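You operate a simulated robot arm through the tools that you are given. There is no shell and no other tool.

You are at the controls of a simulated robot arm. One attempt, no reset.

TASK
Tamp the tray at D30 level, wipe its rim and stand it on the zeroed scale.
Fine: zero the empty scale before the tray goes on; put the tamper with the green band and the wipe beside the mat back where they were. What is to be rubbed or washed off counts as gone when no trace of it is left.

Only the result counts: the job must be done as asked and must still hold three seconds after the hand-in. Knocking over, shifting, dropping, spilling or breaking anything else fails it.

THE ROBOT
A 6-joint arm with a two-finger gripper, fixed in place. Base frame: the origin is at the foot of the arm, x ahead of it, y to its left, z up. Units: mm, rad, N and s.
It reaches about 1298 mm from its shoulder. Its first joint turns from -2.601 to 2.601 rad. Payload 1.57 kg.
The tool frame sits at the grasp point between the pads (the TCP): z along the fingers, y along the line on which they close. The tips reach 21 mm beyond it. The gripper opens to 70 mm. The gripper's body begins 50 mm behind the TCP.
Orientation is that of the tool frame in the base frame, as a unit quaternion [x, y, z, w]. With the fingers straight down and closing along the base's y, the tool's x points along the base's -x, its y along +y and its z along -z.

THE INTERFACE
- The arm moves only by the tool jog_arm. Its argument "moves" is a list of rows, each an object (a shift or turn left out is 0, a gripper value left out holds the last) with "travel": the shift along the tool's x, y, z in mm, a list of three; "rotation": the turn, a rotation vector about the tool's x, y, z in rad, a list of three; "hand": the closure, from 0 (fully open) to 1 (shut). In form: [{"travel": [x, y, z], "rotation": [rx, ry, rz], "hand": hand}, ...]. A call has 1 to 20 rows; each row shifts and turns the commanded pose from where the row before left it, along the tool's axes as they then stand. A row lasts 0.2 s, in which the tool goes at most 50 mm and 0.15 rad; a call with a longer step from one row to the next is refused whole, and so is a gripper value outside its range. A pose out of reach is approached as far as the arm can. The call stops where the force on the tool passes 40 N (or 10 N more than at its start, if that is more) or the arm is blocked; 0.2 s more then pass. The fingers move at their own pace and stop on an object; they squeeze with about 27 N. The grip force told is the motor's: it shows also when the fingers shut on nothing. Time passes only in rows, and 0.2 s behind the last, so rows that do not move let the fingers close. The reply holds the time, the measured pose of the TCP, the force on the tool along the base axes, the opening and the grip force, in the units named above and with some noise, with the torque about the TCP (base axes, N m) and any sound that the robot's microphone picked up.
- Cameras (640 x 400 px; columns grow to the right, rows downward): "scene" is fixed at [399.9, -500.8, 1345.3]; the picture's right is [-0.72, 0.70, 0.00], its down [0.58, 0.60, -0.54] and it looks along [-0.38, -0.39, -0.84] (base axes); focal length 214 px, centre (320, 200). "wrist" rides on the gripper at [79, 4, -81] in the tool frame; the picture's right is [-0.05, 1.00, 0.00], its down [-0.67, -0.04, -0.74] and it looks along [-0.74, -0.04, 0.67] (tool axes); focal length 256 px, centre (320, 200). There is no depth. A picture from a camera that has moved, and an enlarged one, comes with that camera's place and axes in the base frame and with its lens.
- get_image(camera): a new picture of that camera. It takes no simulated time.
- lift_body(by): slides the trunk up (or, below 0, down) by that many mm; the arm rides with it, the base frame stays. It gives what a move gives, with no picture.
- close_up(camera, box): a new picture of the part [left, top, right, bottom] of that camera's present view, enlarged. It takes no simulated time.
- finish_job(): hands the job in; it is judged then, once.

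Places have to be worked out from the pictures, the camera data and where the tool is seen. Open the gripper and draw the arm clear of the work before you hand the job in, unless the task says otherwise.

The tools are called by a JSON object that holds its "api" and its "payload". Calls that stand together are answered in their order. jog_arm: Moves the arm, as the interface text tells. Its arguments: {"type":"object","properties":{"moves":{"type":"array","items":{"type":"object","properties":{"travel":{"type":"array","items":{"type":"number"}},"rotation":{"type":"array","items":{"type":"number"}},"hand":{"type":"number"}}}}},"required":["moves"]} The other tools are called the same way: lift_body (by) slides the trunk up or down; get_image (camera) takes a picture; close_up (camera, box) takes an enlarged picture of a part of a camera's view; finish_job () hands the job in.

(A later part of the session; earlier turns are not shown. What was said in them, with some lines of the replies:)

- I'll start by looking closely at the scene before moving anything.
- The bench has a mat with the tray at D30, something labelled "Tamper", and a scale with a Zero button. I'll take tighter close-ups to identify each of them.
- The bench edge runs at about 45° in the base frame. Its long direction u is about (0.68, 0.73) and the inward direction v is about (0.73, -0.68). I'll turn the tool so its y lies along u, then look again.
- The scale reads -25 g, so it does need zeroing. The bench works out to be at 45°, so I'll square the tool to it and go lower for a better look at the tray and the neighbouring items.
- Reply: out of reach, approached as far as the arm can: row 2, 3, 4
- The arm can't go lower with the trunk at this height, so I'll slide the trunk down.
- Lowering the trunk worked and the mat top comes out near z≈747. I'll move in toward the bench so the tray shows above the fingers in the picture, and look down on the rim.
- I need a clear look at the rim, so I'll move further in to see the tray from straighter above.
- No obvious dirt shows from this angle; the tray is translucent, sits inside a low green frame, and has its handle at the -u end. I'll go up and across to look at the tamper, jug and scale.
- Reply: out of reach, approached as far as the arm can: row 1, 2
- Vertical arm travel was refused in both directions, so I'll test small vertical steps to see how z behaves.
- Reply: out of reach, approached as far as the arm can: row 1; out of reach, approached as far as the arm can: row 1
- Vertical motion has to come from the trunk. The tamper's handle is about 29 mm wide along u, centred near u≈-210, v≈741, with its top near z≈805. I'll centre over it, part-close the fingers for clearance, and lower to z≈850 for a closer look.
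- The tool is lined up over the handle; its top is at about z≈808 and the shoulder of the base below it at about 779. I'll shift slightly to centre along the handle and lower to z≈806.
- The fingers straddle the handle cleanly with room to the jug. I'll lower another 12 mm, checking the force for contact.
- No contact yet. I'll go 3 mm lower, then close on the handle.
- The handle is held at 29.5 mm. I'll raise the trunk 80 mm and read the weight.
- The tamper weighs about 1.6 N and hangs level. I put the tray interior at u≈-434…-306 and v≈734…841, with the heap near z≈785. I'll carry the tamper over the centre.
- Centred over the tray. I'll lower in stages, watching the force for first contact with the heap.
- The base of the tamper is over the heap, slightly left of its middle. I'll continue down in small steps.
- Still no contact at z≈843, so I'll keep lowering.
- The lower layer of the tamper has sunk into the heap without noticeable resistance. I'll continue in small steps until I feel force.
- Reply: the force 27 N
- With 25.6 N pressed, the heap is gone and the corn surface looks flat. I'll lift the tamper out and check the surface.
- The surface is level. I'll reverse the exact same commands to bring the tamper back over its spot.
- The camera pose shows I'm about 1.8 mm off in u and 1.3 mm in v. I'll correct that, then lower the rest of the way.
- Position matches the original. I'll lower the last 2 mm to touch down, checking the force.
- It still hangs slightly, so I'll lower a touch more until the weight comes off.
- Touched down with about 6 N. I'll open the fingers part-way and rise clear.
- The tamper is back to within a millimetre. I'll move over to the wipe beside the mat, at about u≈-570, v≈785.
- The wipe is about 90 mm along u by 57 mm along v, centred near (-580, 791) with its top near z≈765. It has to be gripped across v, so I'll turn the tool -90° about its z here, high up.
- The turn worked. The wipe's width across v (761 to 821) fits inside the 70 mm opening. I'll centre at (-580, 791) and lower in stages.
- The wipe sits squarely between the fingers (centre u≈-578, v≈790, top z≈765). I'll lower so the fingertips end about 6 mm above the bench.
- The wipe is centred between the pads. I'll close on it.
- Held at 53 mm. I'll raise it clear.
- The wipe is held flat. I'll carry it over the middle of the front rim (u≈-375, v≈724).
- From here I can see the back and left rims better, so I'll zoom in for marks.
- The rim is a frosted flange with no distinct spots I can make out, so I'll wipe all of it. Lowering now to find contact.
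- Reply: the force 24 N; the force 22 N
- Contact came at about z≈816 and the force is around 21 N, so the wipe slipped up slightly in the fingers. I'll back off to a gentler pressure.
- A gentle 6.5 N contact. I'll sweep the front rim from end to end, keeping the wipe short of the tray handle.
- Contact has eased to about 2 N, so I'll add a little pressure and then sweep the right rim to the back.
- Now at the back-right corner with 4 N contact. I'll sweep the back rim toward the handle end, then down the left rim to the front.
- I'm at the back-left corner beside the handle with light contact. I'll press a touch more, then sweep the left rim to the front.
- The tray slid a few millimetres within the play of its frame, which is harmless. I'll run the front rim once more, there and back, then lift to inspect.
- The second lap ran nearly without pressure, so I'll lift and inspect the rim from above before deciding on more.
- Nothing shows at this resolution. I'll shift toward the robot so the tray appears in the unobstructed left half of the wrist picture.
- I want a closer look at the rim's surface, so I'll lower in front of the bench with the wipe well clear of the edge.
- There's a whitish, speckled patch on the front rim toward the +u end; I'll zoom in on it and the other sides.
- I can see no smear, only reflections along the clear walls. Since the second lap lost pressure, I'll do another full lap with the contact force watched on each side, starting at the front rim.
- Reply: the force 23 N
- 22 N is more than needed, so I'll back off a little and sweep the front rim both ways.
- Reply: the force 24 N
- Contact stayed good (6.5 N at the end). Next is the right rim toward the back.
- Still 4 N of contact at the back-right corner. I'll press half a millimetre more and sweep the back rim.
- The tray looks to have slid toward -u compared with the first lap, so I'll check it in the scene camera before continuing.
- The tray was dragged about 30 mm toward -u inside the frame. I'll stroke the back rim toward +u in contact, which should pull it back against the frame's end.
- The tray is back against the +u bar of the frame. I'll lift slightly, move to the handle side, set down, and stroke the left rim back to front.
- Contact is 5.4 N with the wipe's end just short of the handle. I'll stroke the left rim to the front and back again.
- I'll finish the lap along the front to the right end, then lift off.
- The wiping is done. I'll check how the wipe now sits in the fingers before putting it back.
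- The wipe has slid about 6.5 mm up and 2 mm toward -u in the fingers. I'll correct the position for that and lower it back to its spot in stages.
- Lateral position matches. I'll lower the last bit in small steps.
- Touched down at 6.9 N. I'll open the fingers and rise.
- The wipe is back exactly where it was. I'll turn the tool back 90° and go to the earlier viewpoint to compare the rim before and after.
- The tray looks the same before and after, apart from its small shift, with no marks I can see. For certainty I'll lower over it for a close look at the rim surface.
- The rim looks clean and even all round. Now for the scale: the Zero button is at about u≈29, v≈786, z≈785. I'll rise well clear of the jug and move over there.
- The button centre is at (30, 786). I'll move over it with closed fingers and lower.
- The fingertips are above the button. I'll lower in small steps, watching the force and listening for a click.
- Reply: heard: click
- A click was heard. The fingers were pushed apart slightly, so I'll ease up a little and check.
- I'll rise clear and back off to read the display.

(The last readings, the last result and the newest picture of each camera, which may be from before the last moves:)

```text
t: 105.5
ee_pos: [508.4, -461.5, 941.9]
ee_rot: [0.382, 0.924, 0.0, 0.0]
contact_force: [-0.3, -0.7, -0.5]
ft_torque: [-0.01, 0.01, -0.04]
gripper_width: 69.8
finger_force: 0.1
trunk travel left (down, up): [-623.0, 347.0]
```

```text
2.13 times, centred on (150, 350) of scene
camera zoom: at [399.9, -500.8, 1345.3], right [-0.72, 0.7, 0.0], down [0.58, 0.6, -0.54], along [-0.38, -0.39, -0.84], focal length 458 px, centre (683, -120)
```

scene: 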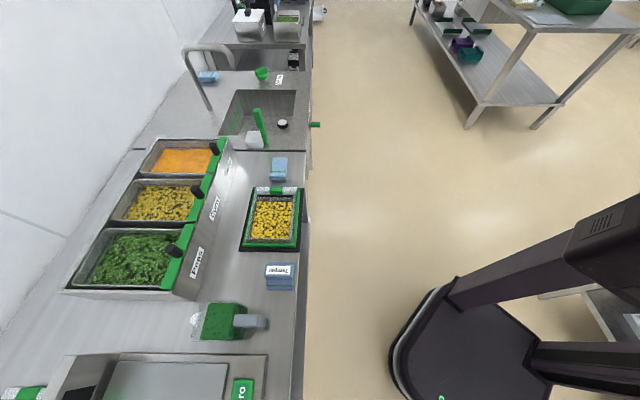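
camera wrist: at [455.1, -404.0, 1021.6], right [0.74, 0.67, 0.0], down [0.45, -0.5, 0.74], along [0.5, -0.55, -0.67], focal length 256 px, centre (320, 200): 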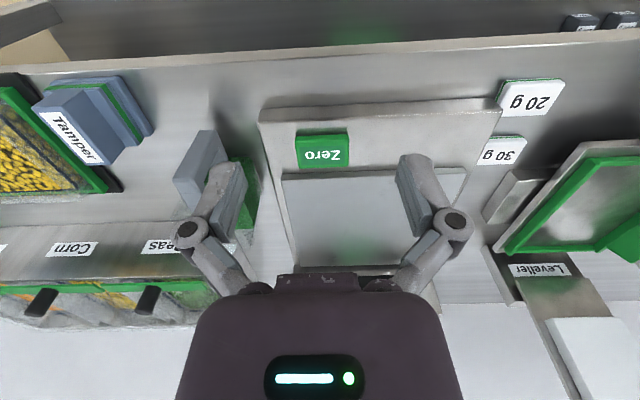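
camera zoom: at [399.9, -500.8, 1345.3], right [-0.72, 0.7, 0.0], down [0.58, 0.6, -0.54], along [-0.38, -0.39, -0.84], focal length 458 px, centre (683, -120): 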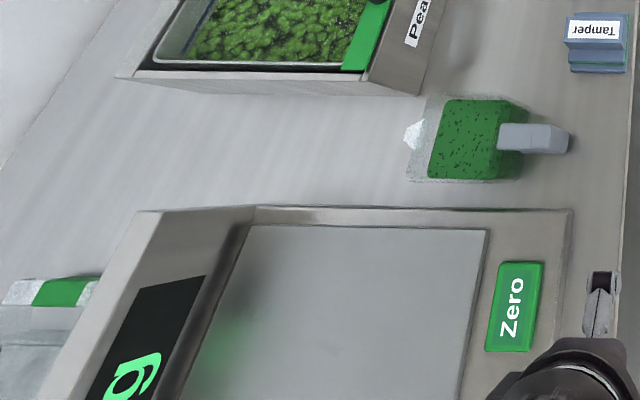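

The button was pressed with an audible click. The platform is at u -26…204, v 828…1057, z≈780. I'll move back toward the tray, pausing where I can read the display.

{"api": "jog_arm", "payload": {"moves": [{"travel": [-5, -40, 0]}, {"travel": [-5, -40, 0]}, {"travel": [-5, -40, 0]}, {"travel": [-5, -40, 0]}, {"travel": [0, -40, 0]}, {"travel": [0, -40, 0]}, {}]}}

{"api": "get_image", "payload": {"camera": "wrist"}}

{"api": "close_up", "payload": {"camera": "wrist", "box": [380, 40, 640, 340]}}

```text
t: 107.0
ee_pos: [351.4, -646.7, 941.9]
ee_rot: [0.383, 0.924, 0.0, 0.0]
contact_force: [-0.2, -0.5, 0.4]
ft_torque: [-0.04, -0.01, 0.02]
gripper_width: 70.1
finger_force: 0.2
trunk travel left (down, up): [-623.0, 347.0]
```

```text
taken
camera wrist: at [297.9, -589.5, 1021.5], right [0.74, 0.67, 0.0], down [0.45, -0.5, 0.74], along [0.5, -0.55, -0.67], focal length 256 px, centre (320, 200)
```

wrist: 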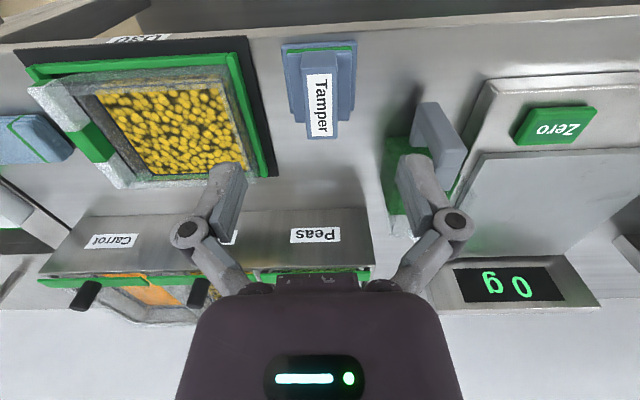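

```text
1.33 times, centred on (510, 190) of wrist
camera zoom: at [297.9, -589.5, 1021.5], right [0.74, 0.67, 0.0], down [0.45, -0.5, 0.74], along [0.5, -0.55, -0.67], focal length 341 px, centre (67, 213)
```

zoom: 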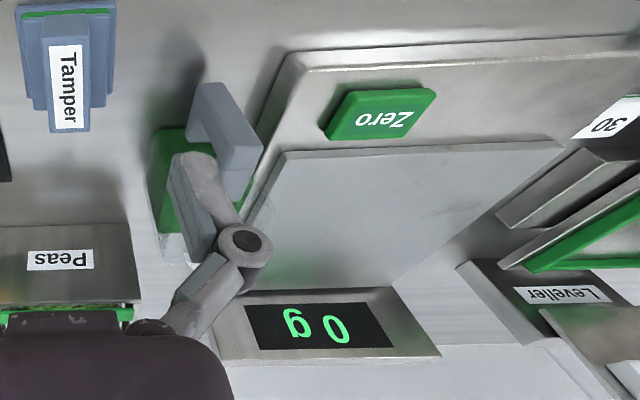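

The display reads 0 g. Now the tray's handle, centred near u≈-463, v≈783: I'll move over it and lower for a closer look, with the fingers narrowed to fit between handle and rim.

{"api": "jog_arm", "payload": {"moves": [{"travel": [-11, -42, 0]}, {"travel": [-13, -42, 0]}, {"travel": [-13, -42, 0]}, {"travel": [-13, -43, 0]}, {"travel": [-13, -43, 0], "hand": 0.6}, {"travel": [-14, -42.7, 0], "hand": 0.62}, {"hand": 0.62}]}}

{"api": "lift_body", "payload": {"by": -90}}

{"api": "get_image", "payload": {"camera": "wrist"}}

{"api": "close_up", "payload": {"camera": "wrist", "box": [230, 0, 410, 180]}}

```text
t: 108.7
ee_pos: [224.7, -885.6, 941.8]
ee_rot: [0.383, 0.924, 0.0, 0.0]
contact_force: [-0.2, -0.7, -0.4]
ft_torque: [0.02, 0.0, 0.02]
gripper_width: 26.7
finger_force: 0.1
trunk travel left (down, up): [-623.0, 347.0]
```

```text
t: 109.9
ee_pos: [224.5, -884.9, 851.7]
ee_rot: [0.382, 0.924, -0.001, -0.001]
contact_force: [-0.7, 0.4, -0.1]
ft_torque: [0.01, -0.01, 0.0]
gripper_width: 26.7
finger_force: 0.1
trunk travel left (down, up): [-533.0, 437.0]
```

```text
taken
camera wrist: at [172.5, -826.8, 931.6], right [0.74, 0.67, 0.0], down [0.45, -0.5, 0.74], along [0.5, -0.55, -0.67], focal length 256 px, centre (320, 200)
```

wrist: 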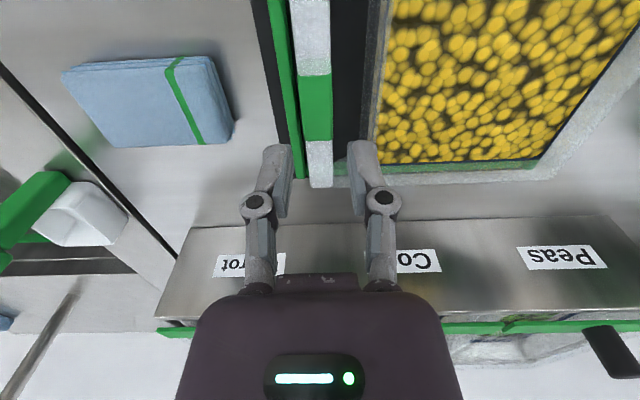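

```text
2.22 times, centred on (320, 90) of wrist
camera zoom: at [172.5, -826.8, 931.6], right [0.74, 0.67, 0.0], down [0.45, -0.5, 0.74], along [0.5, -0.55, -0.67], focal length 569 px, centre (320, 444)
```

zoom: 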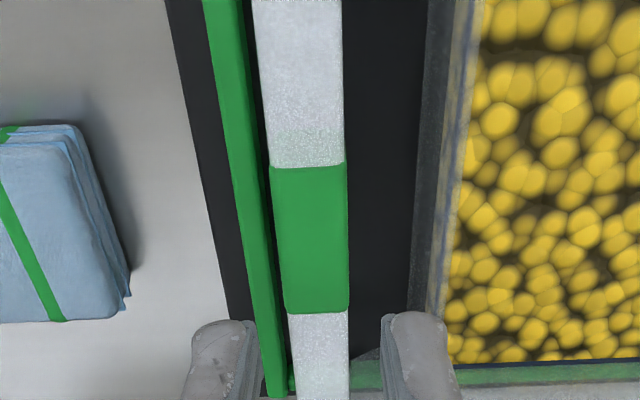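

The handle is 20 mm wide, centred at u≈-469, v≈788, with about 21 mm of gap to the rim. The frame's bar sits just outside it, so I'll centre up, set the opening near 30 mm and lower carefully.

{"api": "jog_arm", "payload": {"moves": [{"travel": [-3, -2, 0], "hand": 0.57}, {"hand": 0.57}, {"hand": 0.57}]}}

{"api": "lift_body", "payload": {"by": -50}}

{"api": "get_image", "payload": {"camera": "wrist"}}

{"api": "close_up", "payload": {"camera": "wrist", "box": [220, 40, 420, 240]}}

```text
t: 110.7
ee_pos: [225.6, -887.3, 852.3]
ee_rot: [0.383, 0.924, 0.0, 0.0]
contact_force: [0.2, 0.4, -0.9]
ft_torque: [-0.01, -0.01, -0.01]
gripper_width: 30.1
finger_force: 0.1
trunk travel left (down, up): [-533.0, 437.0]
```

```text
t: 111.6
ee_pos: [226.1, -887.3, 802.0]
ee_rot: [0.383, 0.924, 0.0, 0.001]
contact_force: [-0.1, -0.2, 0.3]
ft_torque: [0.02, -0.02, -0.02]
gripper_width: 30.2
finger_force: 0.1
trunk travel left (down, up): [-483.0, 487.0]
```

```text
taken
camera wrist: at [173.0, -829.9, 881.6], right [0.74, 0.67, 0.0], down [0.45, -0.5, 0.74], along [0.5, -0.55, -0.67], focal length 256 px, centre (320, 200)
```

wrist: 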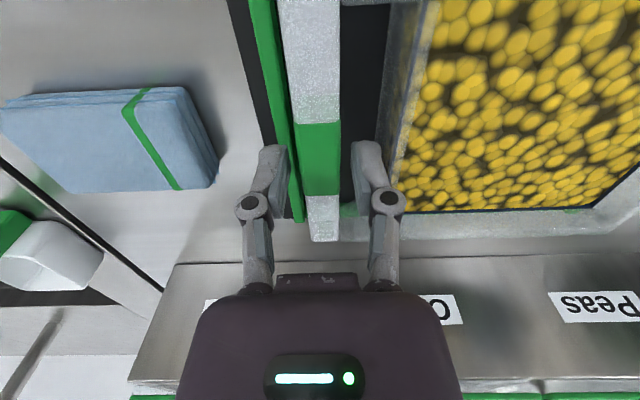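

```text
2.00 times, centred on (320, 140) of wrist
camera zoom: at [173.0, -829.9, 881.6], right [0.74, 0.67, 0.0], down [0.45, -0.5, 0.74], along [0.5, -0.55, -0.67], focal length 512 px, centre (320, 320)
```

zoom: 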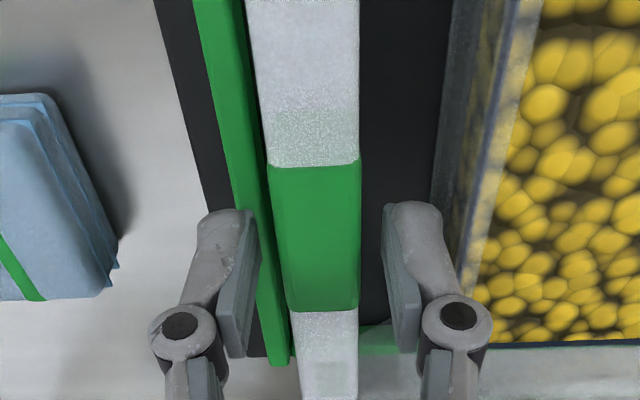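

Triangulating again puts the handle top at z≈793.5 and its centre at v≈783. Fingers are centred around it, so I'll shift 4 mm and lower 15 mm.

{"api": "jog_arm", "payload": {"moves": [{"travel": [4, 0, 0]}, {}]}}

{"api": "lift_body", "payload": {"by": -14}}

{"api": "get_image", "payload": {"camera": "wrist"}}

{"api": "close_up", "payload": {"camera": "wrist", "box": [220, 60, 420, 260]}}

```text
t: 112.2
ee_pos: [222.0, -885.5, 802.5]
ee_rot: [0.382, 0.924, 0.0, 0.0]
contact_force: [0.9, -0.2, -0.5]
ft_torque: [0.01, 0.0, -0.02]
gripper_width: 29.8
finger_force: 0.0
trunk travel left (down, up): [-483.0, 487.0]
```

```text
t: 112.8
ee_pos: [222.3, -885.4, 789.7]
ee_rot: [0.383, 0.924, -0.001, 0.0]
contact_force: [0.0, -4.0, 11.4]
ft_torque: [-0.18, 0.26, 0.06]
gripper_width: 34.2
finger_force: 3.2
trunk travel left (down, up): [-469.0, 501.0]
```

```text
taken
camera wrist: at [169.9, -827.3, 868.3], right [0.74, 0.67, 0.0], down [0.45, -0.5, 0.75], along [0.5, -0.56, -0.67], focal length 256 px, centre (320, 200)
```

wrist: 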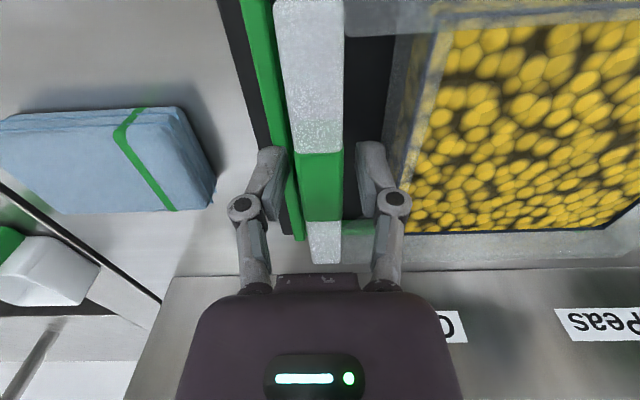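

```text
2.00 times, centred on (320, 160) of wrist
camera zoom: at [169.9, -827.3, 868.3], right [0.74, 0.67, 0.0], down [0.45, -0.5, 0.75], along [0.5, -0.56, -0.67], focal length 512 px, centre (320, 280)
```

zoom: 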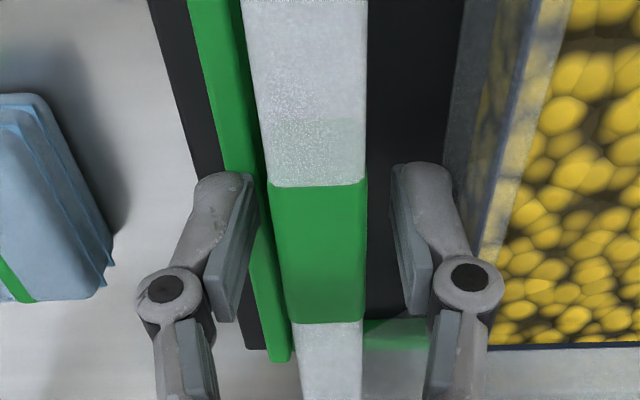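

The contact (11 N, acting 27 mm toward -u) is the left fingertip resting on the frame's bar. I'll raise 2.5 mm to come off it, then check.

{"api": "lift_body", "payload": {"by": 2.5}}

{"api": "jog_arm", "payload": {"moves": [{"hand": 0.57}]}}

```text
t: 113.4
ee_pos: [222.8, -885.3, 790.5]
ee_rot: [0.383, 0.924, 0.0, 0.001]
contact_force: [0.1, 0.2, -0.3]
ft_torque: [-0.01, -0.01, 0.02]
gripper_width: 30.3
finger_force: 0.1
trunk travel left (down, up): [-472.0, 498.0]
```

```text
t: 113.8
ee_pos: [223.5, -885.2, 790.0]
ee_rot: [0.383, 0.924, -0.001, 0.0]
contact_force: [-0.4, -0.5, 0.5]
ft_torque: [0.03, 0.0, -0.02]
gripper_width: 29.9
finger_force: 0.0
trunk travel left (down, up): [-472.0, 498.0]
```

Free again at z≈790.5. I'll close on the handle.

{"api": "jog_arm", "payload": {"moves": [{"hand": 0.7}, {"hand": 0.8}, {"hand": 1}, {"hand": 1}, {"hand": 1}]}}

{"api": "get_image", "payload": {"camera": "wrist"}}

```text
t: 115.0
ee_pos: [222.5, -886.5, 790.5]
ee_rot: [0.383, 0.924, 0.0, -0.001]
contact_force: [-2.1, -2.6, 4.0]
ft_torque: [-0.05, 0.05, 0.0]
gripper_width: 17.3
finger_force: 27.0
trunk travel left (down, up): [-472.0, 498.0]
```

```text
taken
camera wrist: at [170.0, -827.4, 870.3], right [0.74, 0.67, 0.0], down [0.45, -0.5, 0.75], along [0.5, -0.55, -0.67], focal length 256 px, centre (320, 200)
```

wrist: 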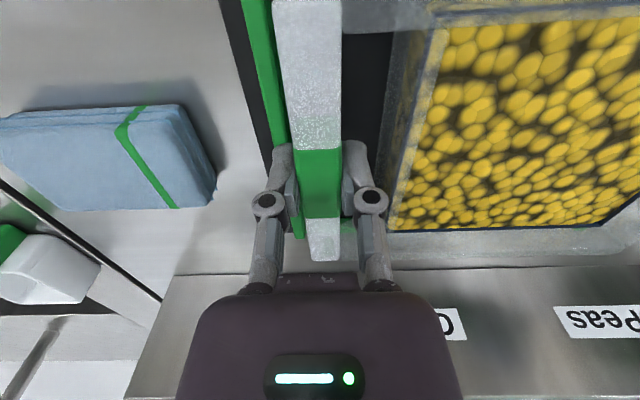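

The handle is held at 17.3 mm. I'll lift a few millimetres first and check the weight and tilt.

{"api": "lift_body", "payload": {"by": 6}}

{"api": "get_image", "payload": {"camera": "wrist"}}

{"api": "close_up", "payload": {"camera": "scene", "box": [225, 160, 325, 270]}}

```text
t: 115.5
ee_pos: [223.0, -886.0, 795.8]
ee_rot: [0.382, 0.924, 0.0, 0.0]
contact_force: [-1.3, -0.4, -2.7]
ft_torque: [-0.14, 0.18, 0.01]
gripper_width: 17.5
finger_force: 27.2
trunk travel left (down, up): [-478.0, 492.0]
```

```text
taken
camera wrist: at [170.4, -827.6, 875.8], right [0.74, 0.67, 0.0], down [0.45, -0.5, 0.74], along [0.5, -0.55, -0.67], focal length 256 px, centre (320, 200)
```

wrist: 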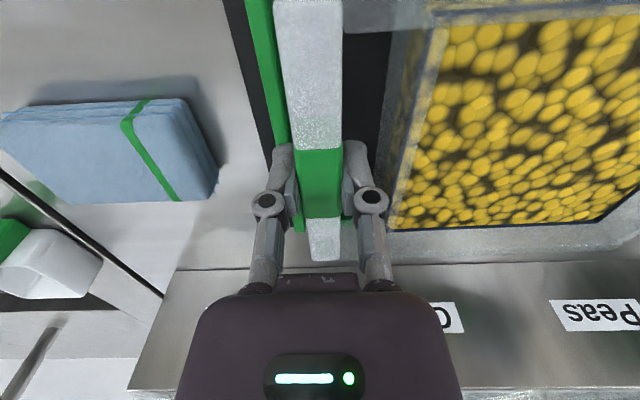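

```text
3.64 times, centred on (275, 215) of scene
camera zoom: at [399.9, -500.8, 1345.3], right [-0.72, 0.7, 0.0], down [0.58, 0.6, -0.54], along [-0.38, -0.39, -0.84], focal length 780 px, centre (484, 146)
```

zoom: 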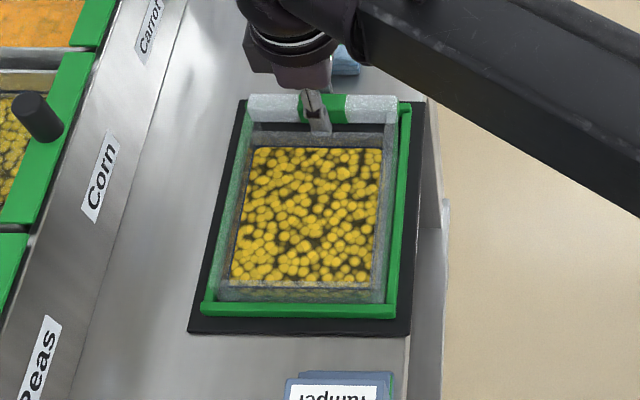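

It weighs about 2.7 N, acts 84 mm from the grip, and hangs level. I'll continue up in two stages.

{"api": "lift_body", "payload": {"by": 20}}

{"api": "close_up", "payload": {"camera": "scene", "box": [225, 160, 325, 270]}}

{"api": "get_image", "payload": {"camera": "wrist"}}

```text
t: 116.2
ee_pos: [223.0, -885.5, 815.8]
ee_rot: [0.383, 0.924, 0.0, 0.0]
contact_force: [0.2, -0.7, -2.2]
ft_torque: [-0.17, 0.15, 0.01]
gripper_width: 17.5
finger_force: 26.9
trunk travel left (down, up): [-498.0, 472.0]
```

```text
3.64 times, centred on (275, 215) of scene
camera zoom: at [399.9, -500.8, 1345.3], right [-0.72, 0.7, 0.0], down [0.58, 0.6, -0.54], along [-0.38, -0.39, -0.84], focal length 780 px, centre (484, 146)
```

zoom: 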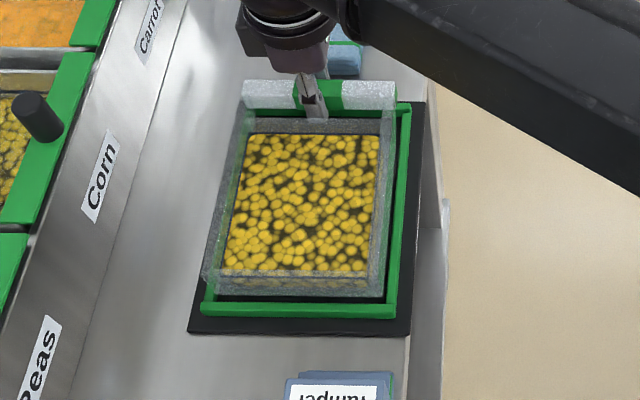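

```text
taken
camera wrist: at [170.3, -827.7, 895.9], right [0.74, 0.67, 0.0], down [0.45, -0.5, 0.74], along [0.5, -0.55, -0.67], focal length 256 px, centre (320, 200)
```

wrist: 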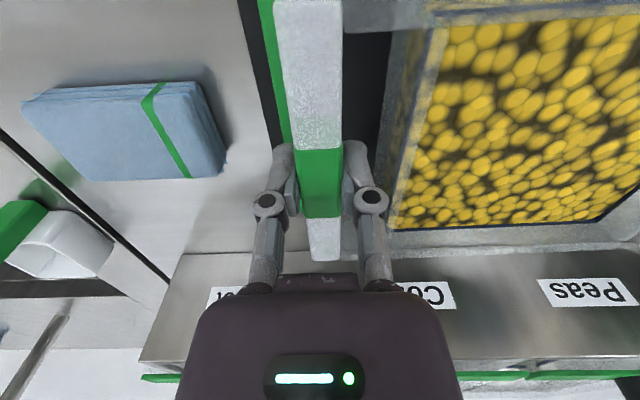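

Hanging level. I'll raise it well above the jug, then travel along u toward the scale.

{"api": "lift_body", "payload": {"by": 145}}

{"api": "jog_arm", "payload": {"moves": [{"travel": [0, 15, 0]}, {"travel": [0, 25, 0]}, {"travel": [0, 30, 0]}, {"travel": [0, 30, 0]}, {"travel": [0, 30, 0]}, {"travel": [0, 30, 0]}, {"travel": [0, 30, 0]}, {"travel": [0, 30, 0]}, {"travel": [0, 30, 0]}, {"travel": [0, 30, 0]}, {"travel": [0, 30, 0]}, {"travel": [0, 30, 0]}, {"travel": [0, 30, 0]}, {"travel": [0, 30, 0]}, {"travel": [0, 30, 0]}, {"travel": [0, 25, 0]}, {"travel": [0, 13, 0]}, {}]}}

{"api": "get_image", "payload": {"camera": "wrist"}}

{"api": "get_image", "payload": {"camera": "scene"}}

```text
t: 117.9
ee_pos: [224.0, -885.6, 961.8]
ee_rot: [0.382, 0.924, 0.0, 0.0]
contact_force: [0.8, 0.4, -2.2]
ft_torque: [-0.17, 0.15, 0.02]
gripper_width: 17.5
finger_force: 27.0
trunk travel left (down, up): [-643.0, 327.0]
```

```text
t: 121.7
ee_pos: [554.4, -554.3, 960.8]
ee_rot: [0.383, 0.924, 0.0, -0.001]
contact_force: [0.6, -0.3, -3.2]
ft_torque: [-0.17, 0.13, -0.03]
gripper_width: 17.2
finger_force: 27.2
trunk travel left (down, up): [-643.0, 327.0]
```

```text
taken
camera wrist: at [502.0, -496.3, 1041.0], right [0.74, 0.67, 0.0], down [0.45, -0.5, 0.74], along [0.5, -0.55, -0.67], focal length 256 px, centre (320, 200)
```

wrist: 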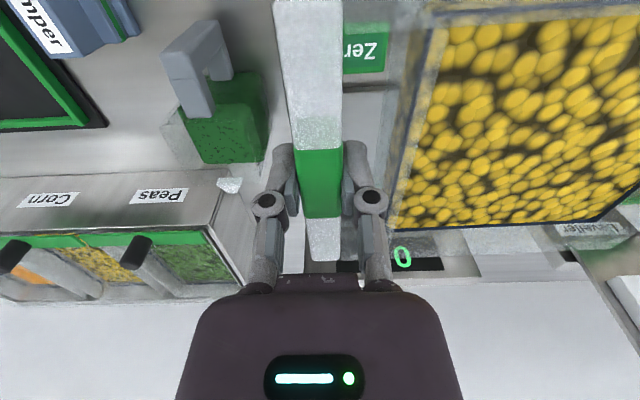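

```text
taken
```

scene: 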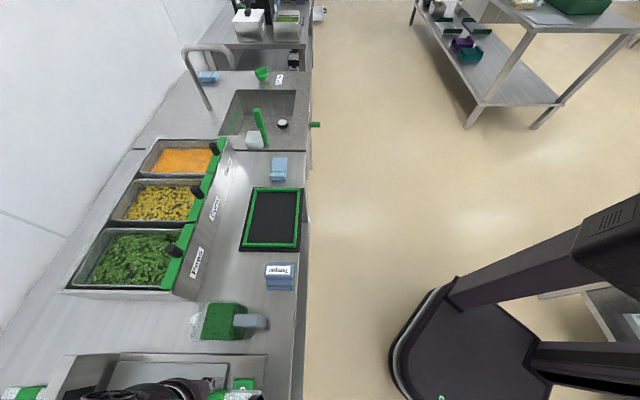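

Now at u≈0. I'll move in along v to put the tray over the middle of the platform.

{"api": "jog_arm", "payload": {"moves": [{"travel": [-12, 0, 0]}, {"travel": [-25, 0, 0]}, {"travel": [-28, 0, 0]}, {"travel": [-28, 0, 0]}, {"travel": [-28, 0, 0]}, {"travel": [-20, 0, 0]}, {"travel": [-10, 0, 0]}, {}]}}

{"api": "get_image", "payload": {"camera": "wrist"}}

{"api": "close_up", "payload": {"camera": "scene", "box": [40, 280, 300, 400]}}

```text
t: 123.5
ee_pos: [661.8, -661.1, 961.7]
ee_rot: [0.383, 0.924, 0.0, 0.0]
contact_force: [-0.1, 0.0, -2.8]
ft_torque: [-0.15, 0.17, -0.01]
gripper_width: 17.4
finger_force: 27.3
trunk travel left (down, up): [-643.0, 327.0]
```

```text
taken
camera wrist: at [609.2, -603.7, 1040.9], right [0.74, 0.67, 0.0], down [0.45, -0.5, 0.74], along [0.5, -0.55, -0.67], focal length 256 px, centre (320, 200)
```

wrist: 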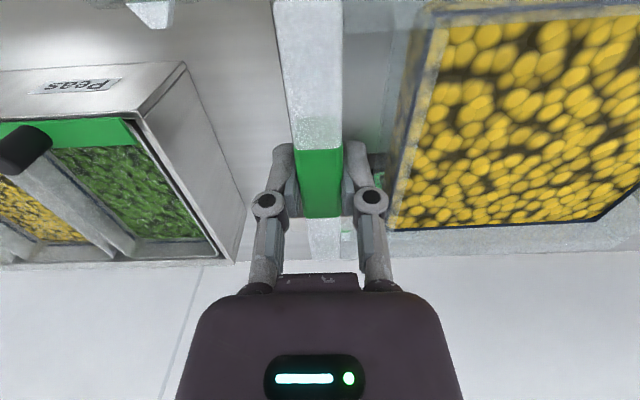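

```text
2.46 times, centred on (170, 340) of scene
camera zoom: at [399.9, -500.8, 1345.3], right [-0.72, 0.7, 0.0], down [0.58, 0.6, -0.54], along [-0.38, -0.39, -0.84], focal length 528 px, centre (689, -145)
```

zoom: 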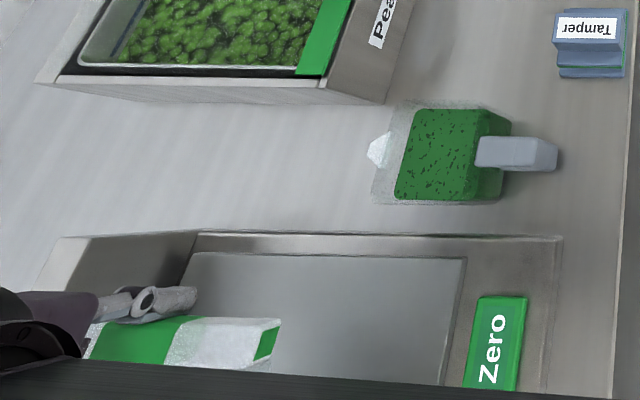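

The tray is above the middle of the platform (grip at u≈0, v≈935). I'll lower to just above the expected contact at z≈823.

{"api": "lift_body", "payload": {"by": -120}}

{"api": "get_image", "payload": {"camera": "wrist"}}

{"api": "close_up", "payload": {"camera": "scene", "box": [40, 280, 300, 400]}}

```text
t: 125.0
ee_pos: [662.3, -663.1, 840.6]
ee_rot: [0.382, 0.924, 0.0, 0.0]
contact_force: [-0.1, -0.4, -2.0]
ft_torque: [-0.18, 0.14, 0.0]
gripper_width: 17.5
finger_force: 26.6
trunk travel left (down, up): [-523.0, 447.0]
```

```text
taken
camera wrist: at [609.2, -603.6, 921.0], right [0.74, 0.67, 0.0], down [0.45, -0.5, 0.74], along [0.5, -0.55, -0.67], focal length 256 px, centre (320, 200)
```

wrist: 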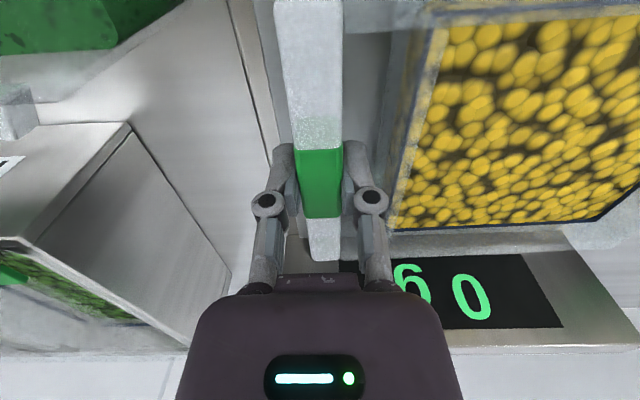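

```text
2.46 times, centred on (170, 340) of scene
camera zoom: at [399.9, -500.8, 1345.3], right [-0.72, 0.7, 0.0], down [0.58, 0.6, -0.54], along [-0.38, -0.39, -0.84], focal length 528 px, centre (689, -145)
```

zoom: 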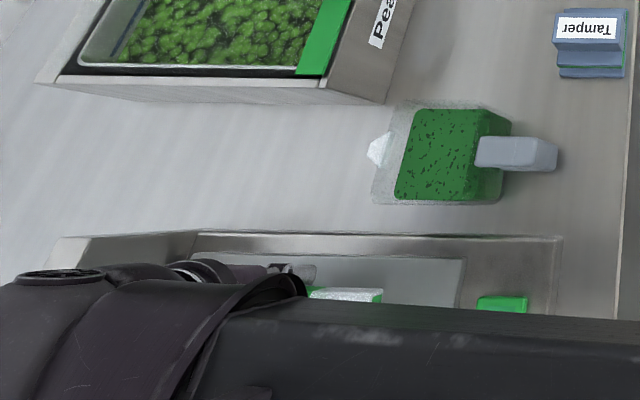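

Display still reads 0 g and there's clearance to the display housing. I'll continue down in small steps.

{"api": "lift_body", "payload": {"by": -10}}

{"api": "lift_body", "payload": {"by": -4}}

{"api": "lift_body", "payload": {"by": -2}}

```text
t: 125.6
ee_pos: [661.9, -661.5, 832.1]
ee_rot: [0.383, 0.924, 0.0, 0.0]
contact_force: [-0.7, 0.0, -2.3]
ft_torque: [-0.2, 0.17, 0.0]
gripper_width: 17.8
finger_force: 26.9
trunk travel left (down, up): [-513.0, 457.0]
```

```text
t: 126.1
ee_pos: [662.6, -661.7, 826.8]
ee_rot: [0.383, 0.924, 0.0, 0.0]
contact_force: [-1.2, 0.4, -2.3]
ft_torque: [-0.11, 0.0, -0.02]
gripper_width: 17.5
finger_force: 26.7
trunk travel left (down, up): [-509.0, 461.0]
```

```text
t: 126.6
ee_pos: [661.6, -661.1, 825.8]
ee_rot: [0.383, 0.924, 0.0, 0.0]
contact_force: [2.0, -5.2, 11.3]
ft_torque: [0.22, 0.0, -0.05]
gripper_width: 17.2
finger_force: 27.3
trunk travel left (down, up): [-507.0, 463.0]
```

The tray is down on the platform. I'll ease off slightly, then check before releasing.

{"api": "lift_body", "payload": {"by": 0.8}}

{"api": "get_image", "payload": {"camera": "wrist"}}

```text
t: 127.1
ee_pos: [662.4, -661.0, 826.6]
ee_rot: [0.383, 0.924, 0.0, 0.0]
contact_force: [1.0, -1.3, 2.7]
ft_torque: [-0.36, -0.19, -0.12]
gripper_width: 17.5
finger_force: 27.3
trunk travel left (down, up): [-508.0, 462.0]
```

```text
taken
camera wrist: at [608.8, -603.4, 906.0], right [0.74, 0.67, 0.0], down [0.45, -0.5, 0.75], along [0.5, -0.55, -0.67], focal length 256 px, centre (320, 200)
```

wrist: 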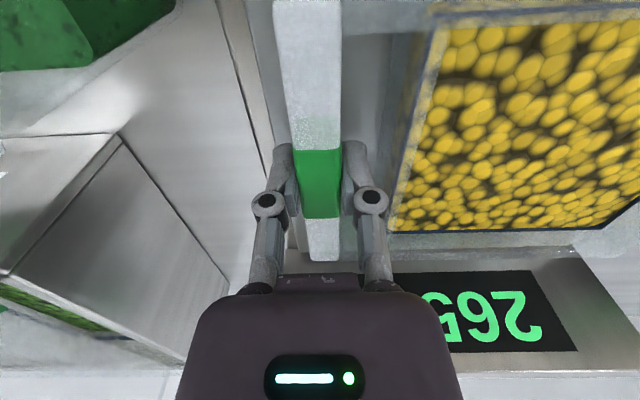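

The display shows about 265 g with the tray resting. I'll open the fingers to about 30 mm and rise straight up.

{"api": "jog_arm", "payload": {"moves": [{"hand": 0.7}, {"hand": 0.6}, {"hand": 0.57}, {"hand": 0.57}]}}

{"api": "lift_body", "payload": {"by": 30}}

{"api": "get_image", "payload": {"camera": "wrist"}}

```text
t: 128.1
ee_pos: [662.4, -663.0, 825.7]
ee_rot: [0.382, 0.924, 0.0, 0.0]
contact_force: [0.6, 0.1, 0.1]
ft_torque: [0.0, 0.01, -0.03]
gripper_width: 30.2
finger_force: 0.1
trunk travel left (down, up): [-508.0, 462.0]
```

```text
t: 128.9
ee_pos: [663.6, -661.7, 856.1]
ee_rot: [0.382, 0.924, 0.0, -0.001]
contact_force: [-1.0, -0.5, 0.3]
ft_torque: [-0.03, 0.0, -0.01]
gripper_width: 30.0
finger_force: 0.0
trunk travel left (down, up): [-538.0, 432.0]
```

```text
taken
camera wrist: at [609.0, -603.6, 935.9], right [0.74, 0.67, 0.0], down [0.45, -0.5, 0.74], along [0.5, -0.55, -0.67], focal length 256 px, centre (320, 200)
```

wrist: 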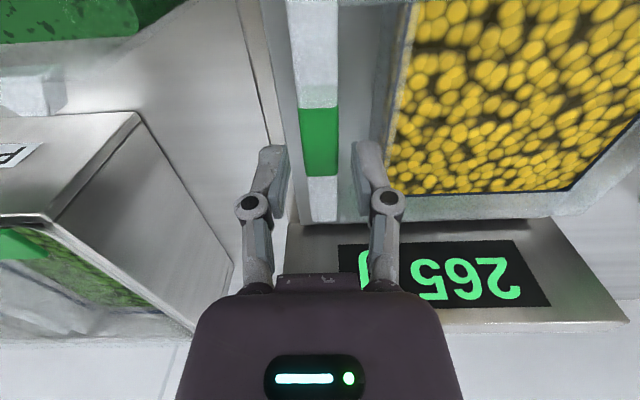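

The tray stands free on the scale at 265 g. I'll rise further, draw the arm back over the floor and take a final look at everything.

{"api": "lift_body", "payload": {"by": 110}}

{"api": "jog_arm", "payload": {"moves": [{"travel": [40, 0, 0]}, {"travel": [40, 0, 0]}, {"travel": [40, 0, 0]}, {"travel": [40, 0, 0]}, {"travel": [40, 0, 0], "hand": 0}, {"travel": [40, 0, 0]}, {"travel": [40, 0, 0]}, {}]}}

{"api": "get_image", "payload": {"camera": "wrist"}}

{"api": "get_image", "payload": {"camera": "scene"}}

{"api": "close_up", "payload": {"camera": "scene", "box": [40, 250, 320, 400]}}

```text
t: 130.3
ee_pos: [661.2, -662.5, 966.1]
ee_rot: [0.383, 0.924, 0.001, -0.001]
contact_force: [-0.5, -0.5, -0.5]
ft_torque: [0.01, 0.0, 0.0]
gripper_width: 30.0
finger_force: 0.0
trunk travel left (down, up): [-648.0, 322.0]
```

```text
t: 132.1
ee_pos: [466.5, -464.8, 966.1]
ee_rot: [0.383, 0.924, 0.0, 0.001]
contact_force: [0.0, 0.0, 0.5]
ft_torque: [-0.01, -0.02, -0.01]
gripper_width: 69.8
finger_force: 0.1
trunk travel left (down, up): [-648.0, 322.0]
```

```text
taken
camera wrist: at [413.0, -406.5, 1045.9], right [0.74, 0.67, 0.0], down [0.45, -0.5, 0.74], along [0.5, -0.55, -0.67], focal length 256 px, centre (320, 200)
```

wrist: 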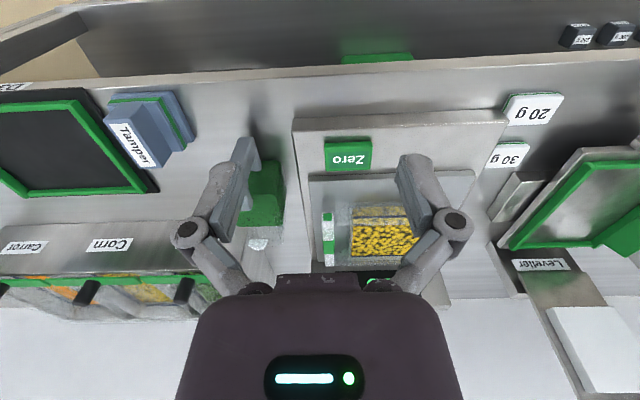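

```text
taken
```

scene: 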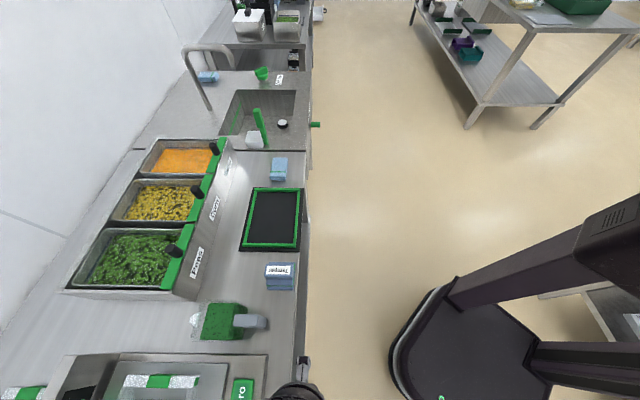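

```text
2.29 times, centred on (180, 325) of scene
camera zoom: at [399.9, -500.8, 1345.3], right [-0.72, 0.7, 0.0], down [0.58, 0.6, -0.54], along [-0.38, -0.39, -0.84], focal length 490 px, centre (640, -86)
```

zoom: 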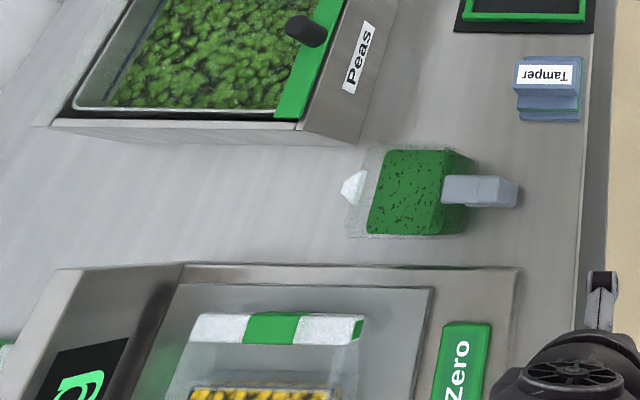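

Everything is in place. Before handing in, I'll take one closer look at the rim against the plain scale platform.

{"api": "jog_arm", "payload": {"moves": [{"travel": [-40, 30, 0]}, {"travel": [-40, 35, 0]}, {"travel": [-40, 35, 0]}, {"travel": [-30, 0, 0]}, {}]}}

{"api": "get_image", "payload": {"camera": "wrist"}}

{"api": "close_up", "payload": {"camera": "wrist", "box": [210, 60, 330, 180]}}

{"api": "close_up", "payload": {"camera": "wrist", "box": [310, 60, 430, 180]}}

{"api": "close_up", "payload": {"camera": "wrist", "box": [230, 140, 420, 280]}}

```text
refused: row 2 steps farther than a row can; nothing moved
```

```text
taken
camera wrist: at [413.0, -406.5, 1045.9], right [0.74, 0.67, 0.0], down [0.45, -0.5, 0.74], along [0.5, -0.55, -0.67], focal length 256 px, centre (320, 200)
```

wrist: 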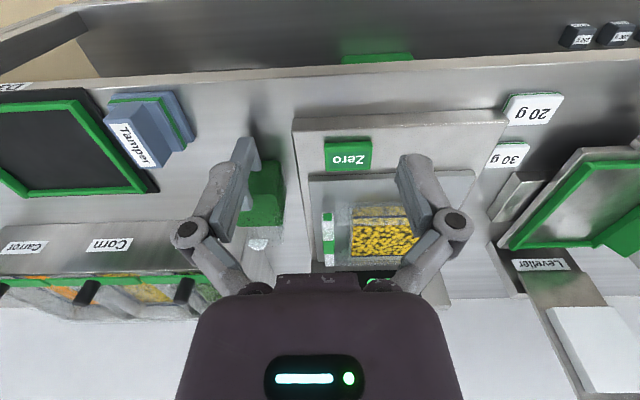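

```text
3.33 times, centred on (270, 120) of wrist
camera zoom: at [413.0, -406.5, 1045.9], right [0.74, 0.67, 0.0], down [0.45, -0.5, 0.74], along [0.5, -0.55, -0.67], focal length 853 px, centre (487, 467)
```

zoom: 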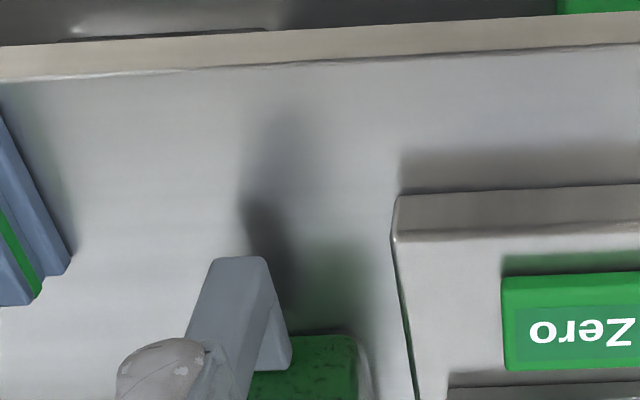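

```text
3.33 times, centred on (370, 120) of wrist
camera zoom: at [413.0, -406.5, 1045.9], right [0.74, 0.67, 0.0], down [0.45, -0.5, 0.74], along [0.5, -0.55, -0.67], focal length 853 px, centre (153, 467)
```

zoom: 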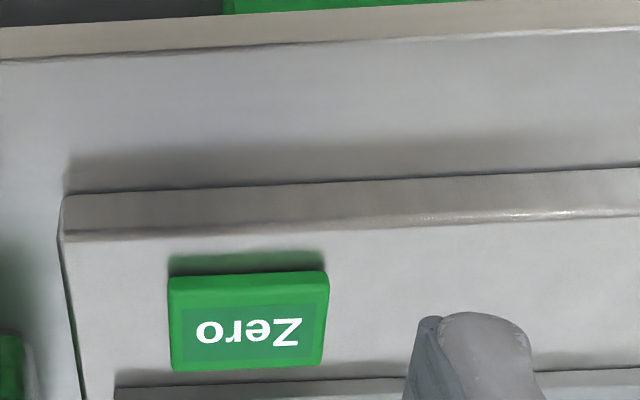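

```text
2.86 times, centred on (325, 210) of wrist
camera zoom: at [413.0, -406.5, 1045.9], right [0.74, 0.67, 0.0], down [0.45, -0.5, 0.74], along [0.5, -0.55, -0.67], focal length 731 px, centre (306, 171)
```

zoom: 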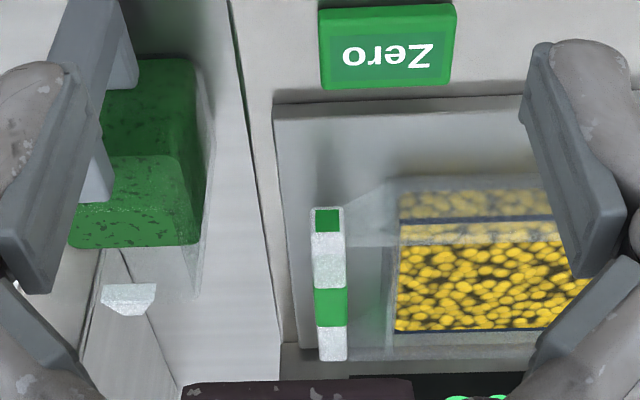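

The last steps were too long, so nothing moved. I'll repeat the approach with shorter rows.

{"api": "jog_arm", "payload": {"moves": [{"travel": [-30, 20, 0]}, {"travel": [-30, 20, 0]}, {"travel": [-30, 20, 0]}, {"travel": [-30, 20, 0]}, {"travel": [-30, 15, 0]}, {}]}}

{"api": "get_image", "payload": {"camera": "wrist"}}

{"api": "close_up", "payload": {"camera": "wrist", "box": [220, 80, 420, 220]}}

```text
t: 133.5
ee_pos: [638.0, -500.6, 967.0]
ee_rot: [0.382, 0.924, -0.001, 0.0]
contact_force: [0.0, -0.3, -0.1]
ft_torque: [0.03, 0.0, 0.01]
gripper_width: 69.9
finger_force: 0.0
trunk travel left (down, up): [-648.0, 322.0]
```

```text
taken
camera wrist: at [585.2, -443.0, 1045.9], right [0.74, 0.67, 0.0], down [0.45, -0.5, 0.74], along [0.5, -0.55, -0.67], focal length 256 px, centre (320, 200)
```

wrist: 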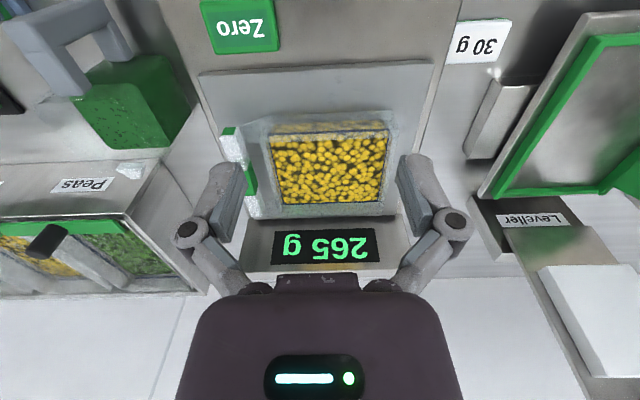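

```text
2.86 times, centred on (320, 150) of wrist
camera zoom: at [585.2, -443.0, 1045.9], right [0.74, 0.67, 0.0], down [0.45, -0.5, 0.74], along [0.5, -0.55, -0.67], focal length 731 px, centre (320, 343)
```

zoom: 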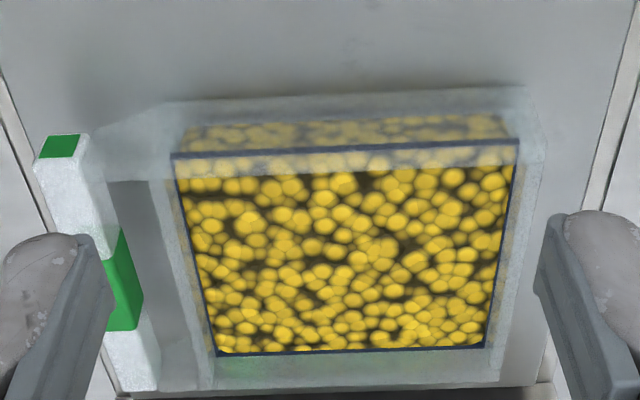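

The rim is clear all round and the display shows a steady 265 g. I'll draw the arm back off the bench before handing in.

{"api": "jog_arm", "payload": {"moves": [{"travel": [40, 0, 0]}, {"travel": [40, 0, 0]}, {"travel": [40, 0, 0]}, {"travel": [40, 0, 0]}, {"travel": [40, 0, 0]}, {}, {}]}}

{"api": "get_image", "payload": {"camera": "scene"}}

```text
t: 135.1
ee_pos: [496.0, -358.7, 966.5]
ee_rot: [0.383, 0.924, 0.0, 0.0]
contact_force: [-0.8, 0.9, -1.0]
ft_torque: [0.03, 0.01, -0.01]
gripper_width: 69.9
finger_force: 0.1
trunk travel left (down, up): [-648.0, 322.0]
```

```text
taken
```

scene: 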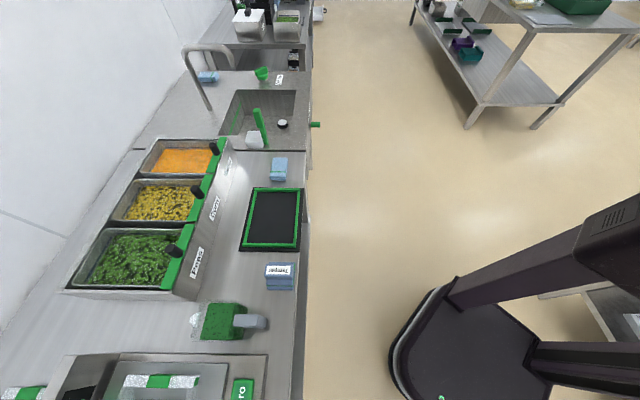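

The tray is tamped, wiped and standing on the zeroed scale. The tamper and wipe are back in place, and the gripper is open and clear of the bench, so I'm handing in.

{"api": "finish_job", "payload": {}}

```text
The job is handed in.
```

The job is handed in. The tray from D30 is tamped level, wiped round its rim and standing on the scale, which reads 265 g.

- **Tamping:** I pressed the heap down with the green-banded tamper until the corn lay flat, at about 26 N.
- **Rim:** I took the wipe round all four sides twice in contact. I never saw any marks on the rim, before or after, so I can only say it looks clean from every angle I checked. While I wiped, the tray slid about 30 mm inside its frame on the mat, and I drew it back.
- **Scale:** It read -25 g at first. I pressed Zero and the display showed 0 g before the tray went on.
- **Put back:** The tamper and the wipe are within a millimetre or two of where they were. In the last pictures nothing else on the bench had moved.
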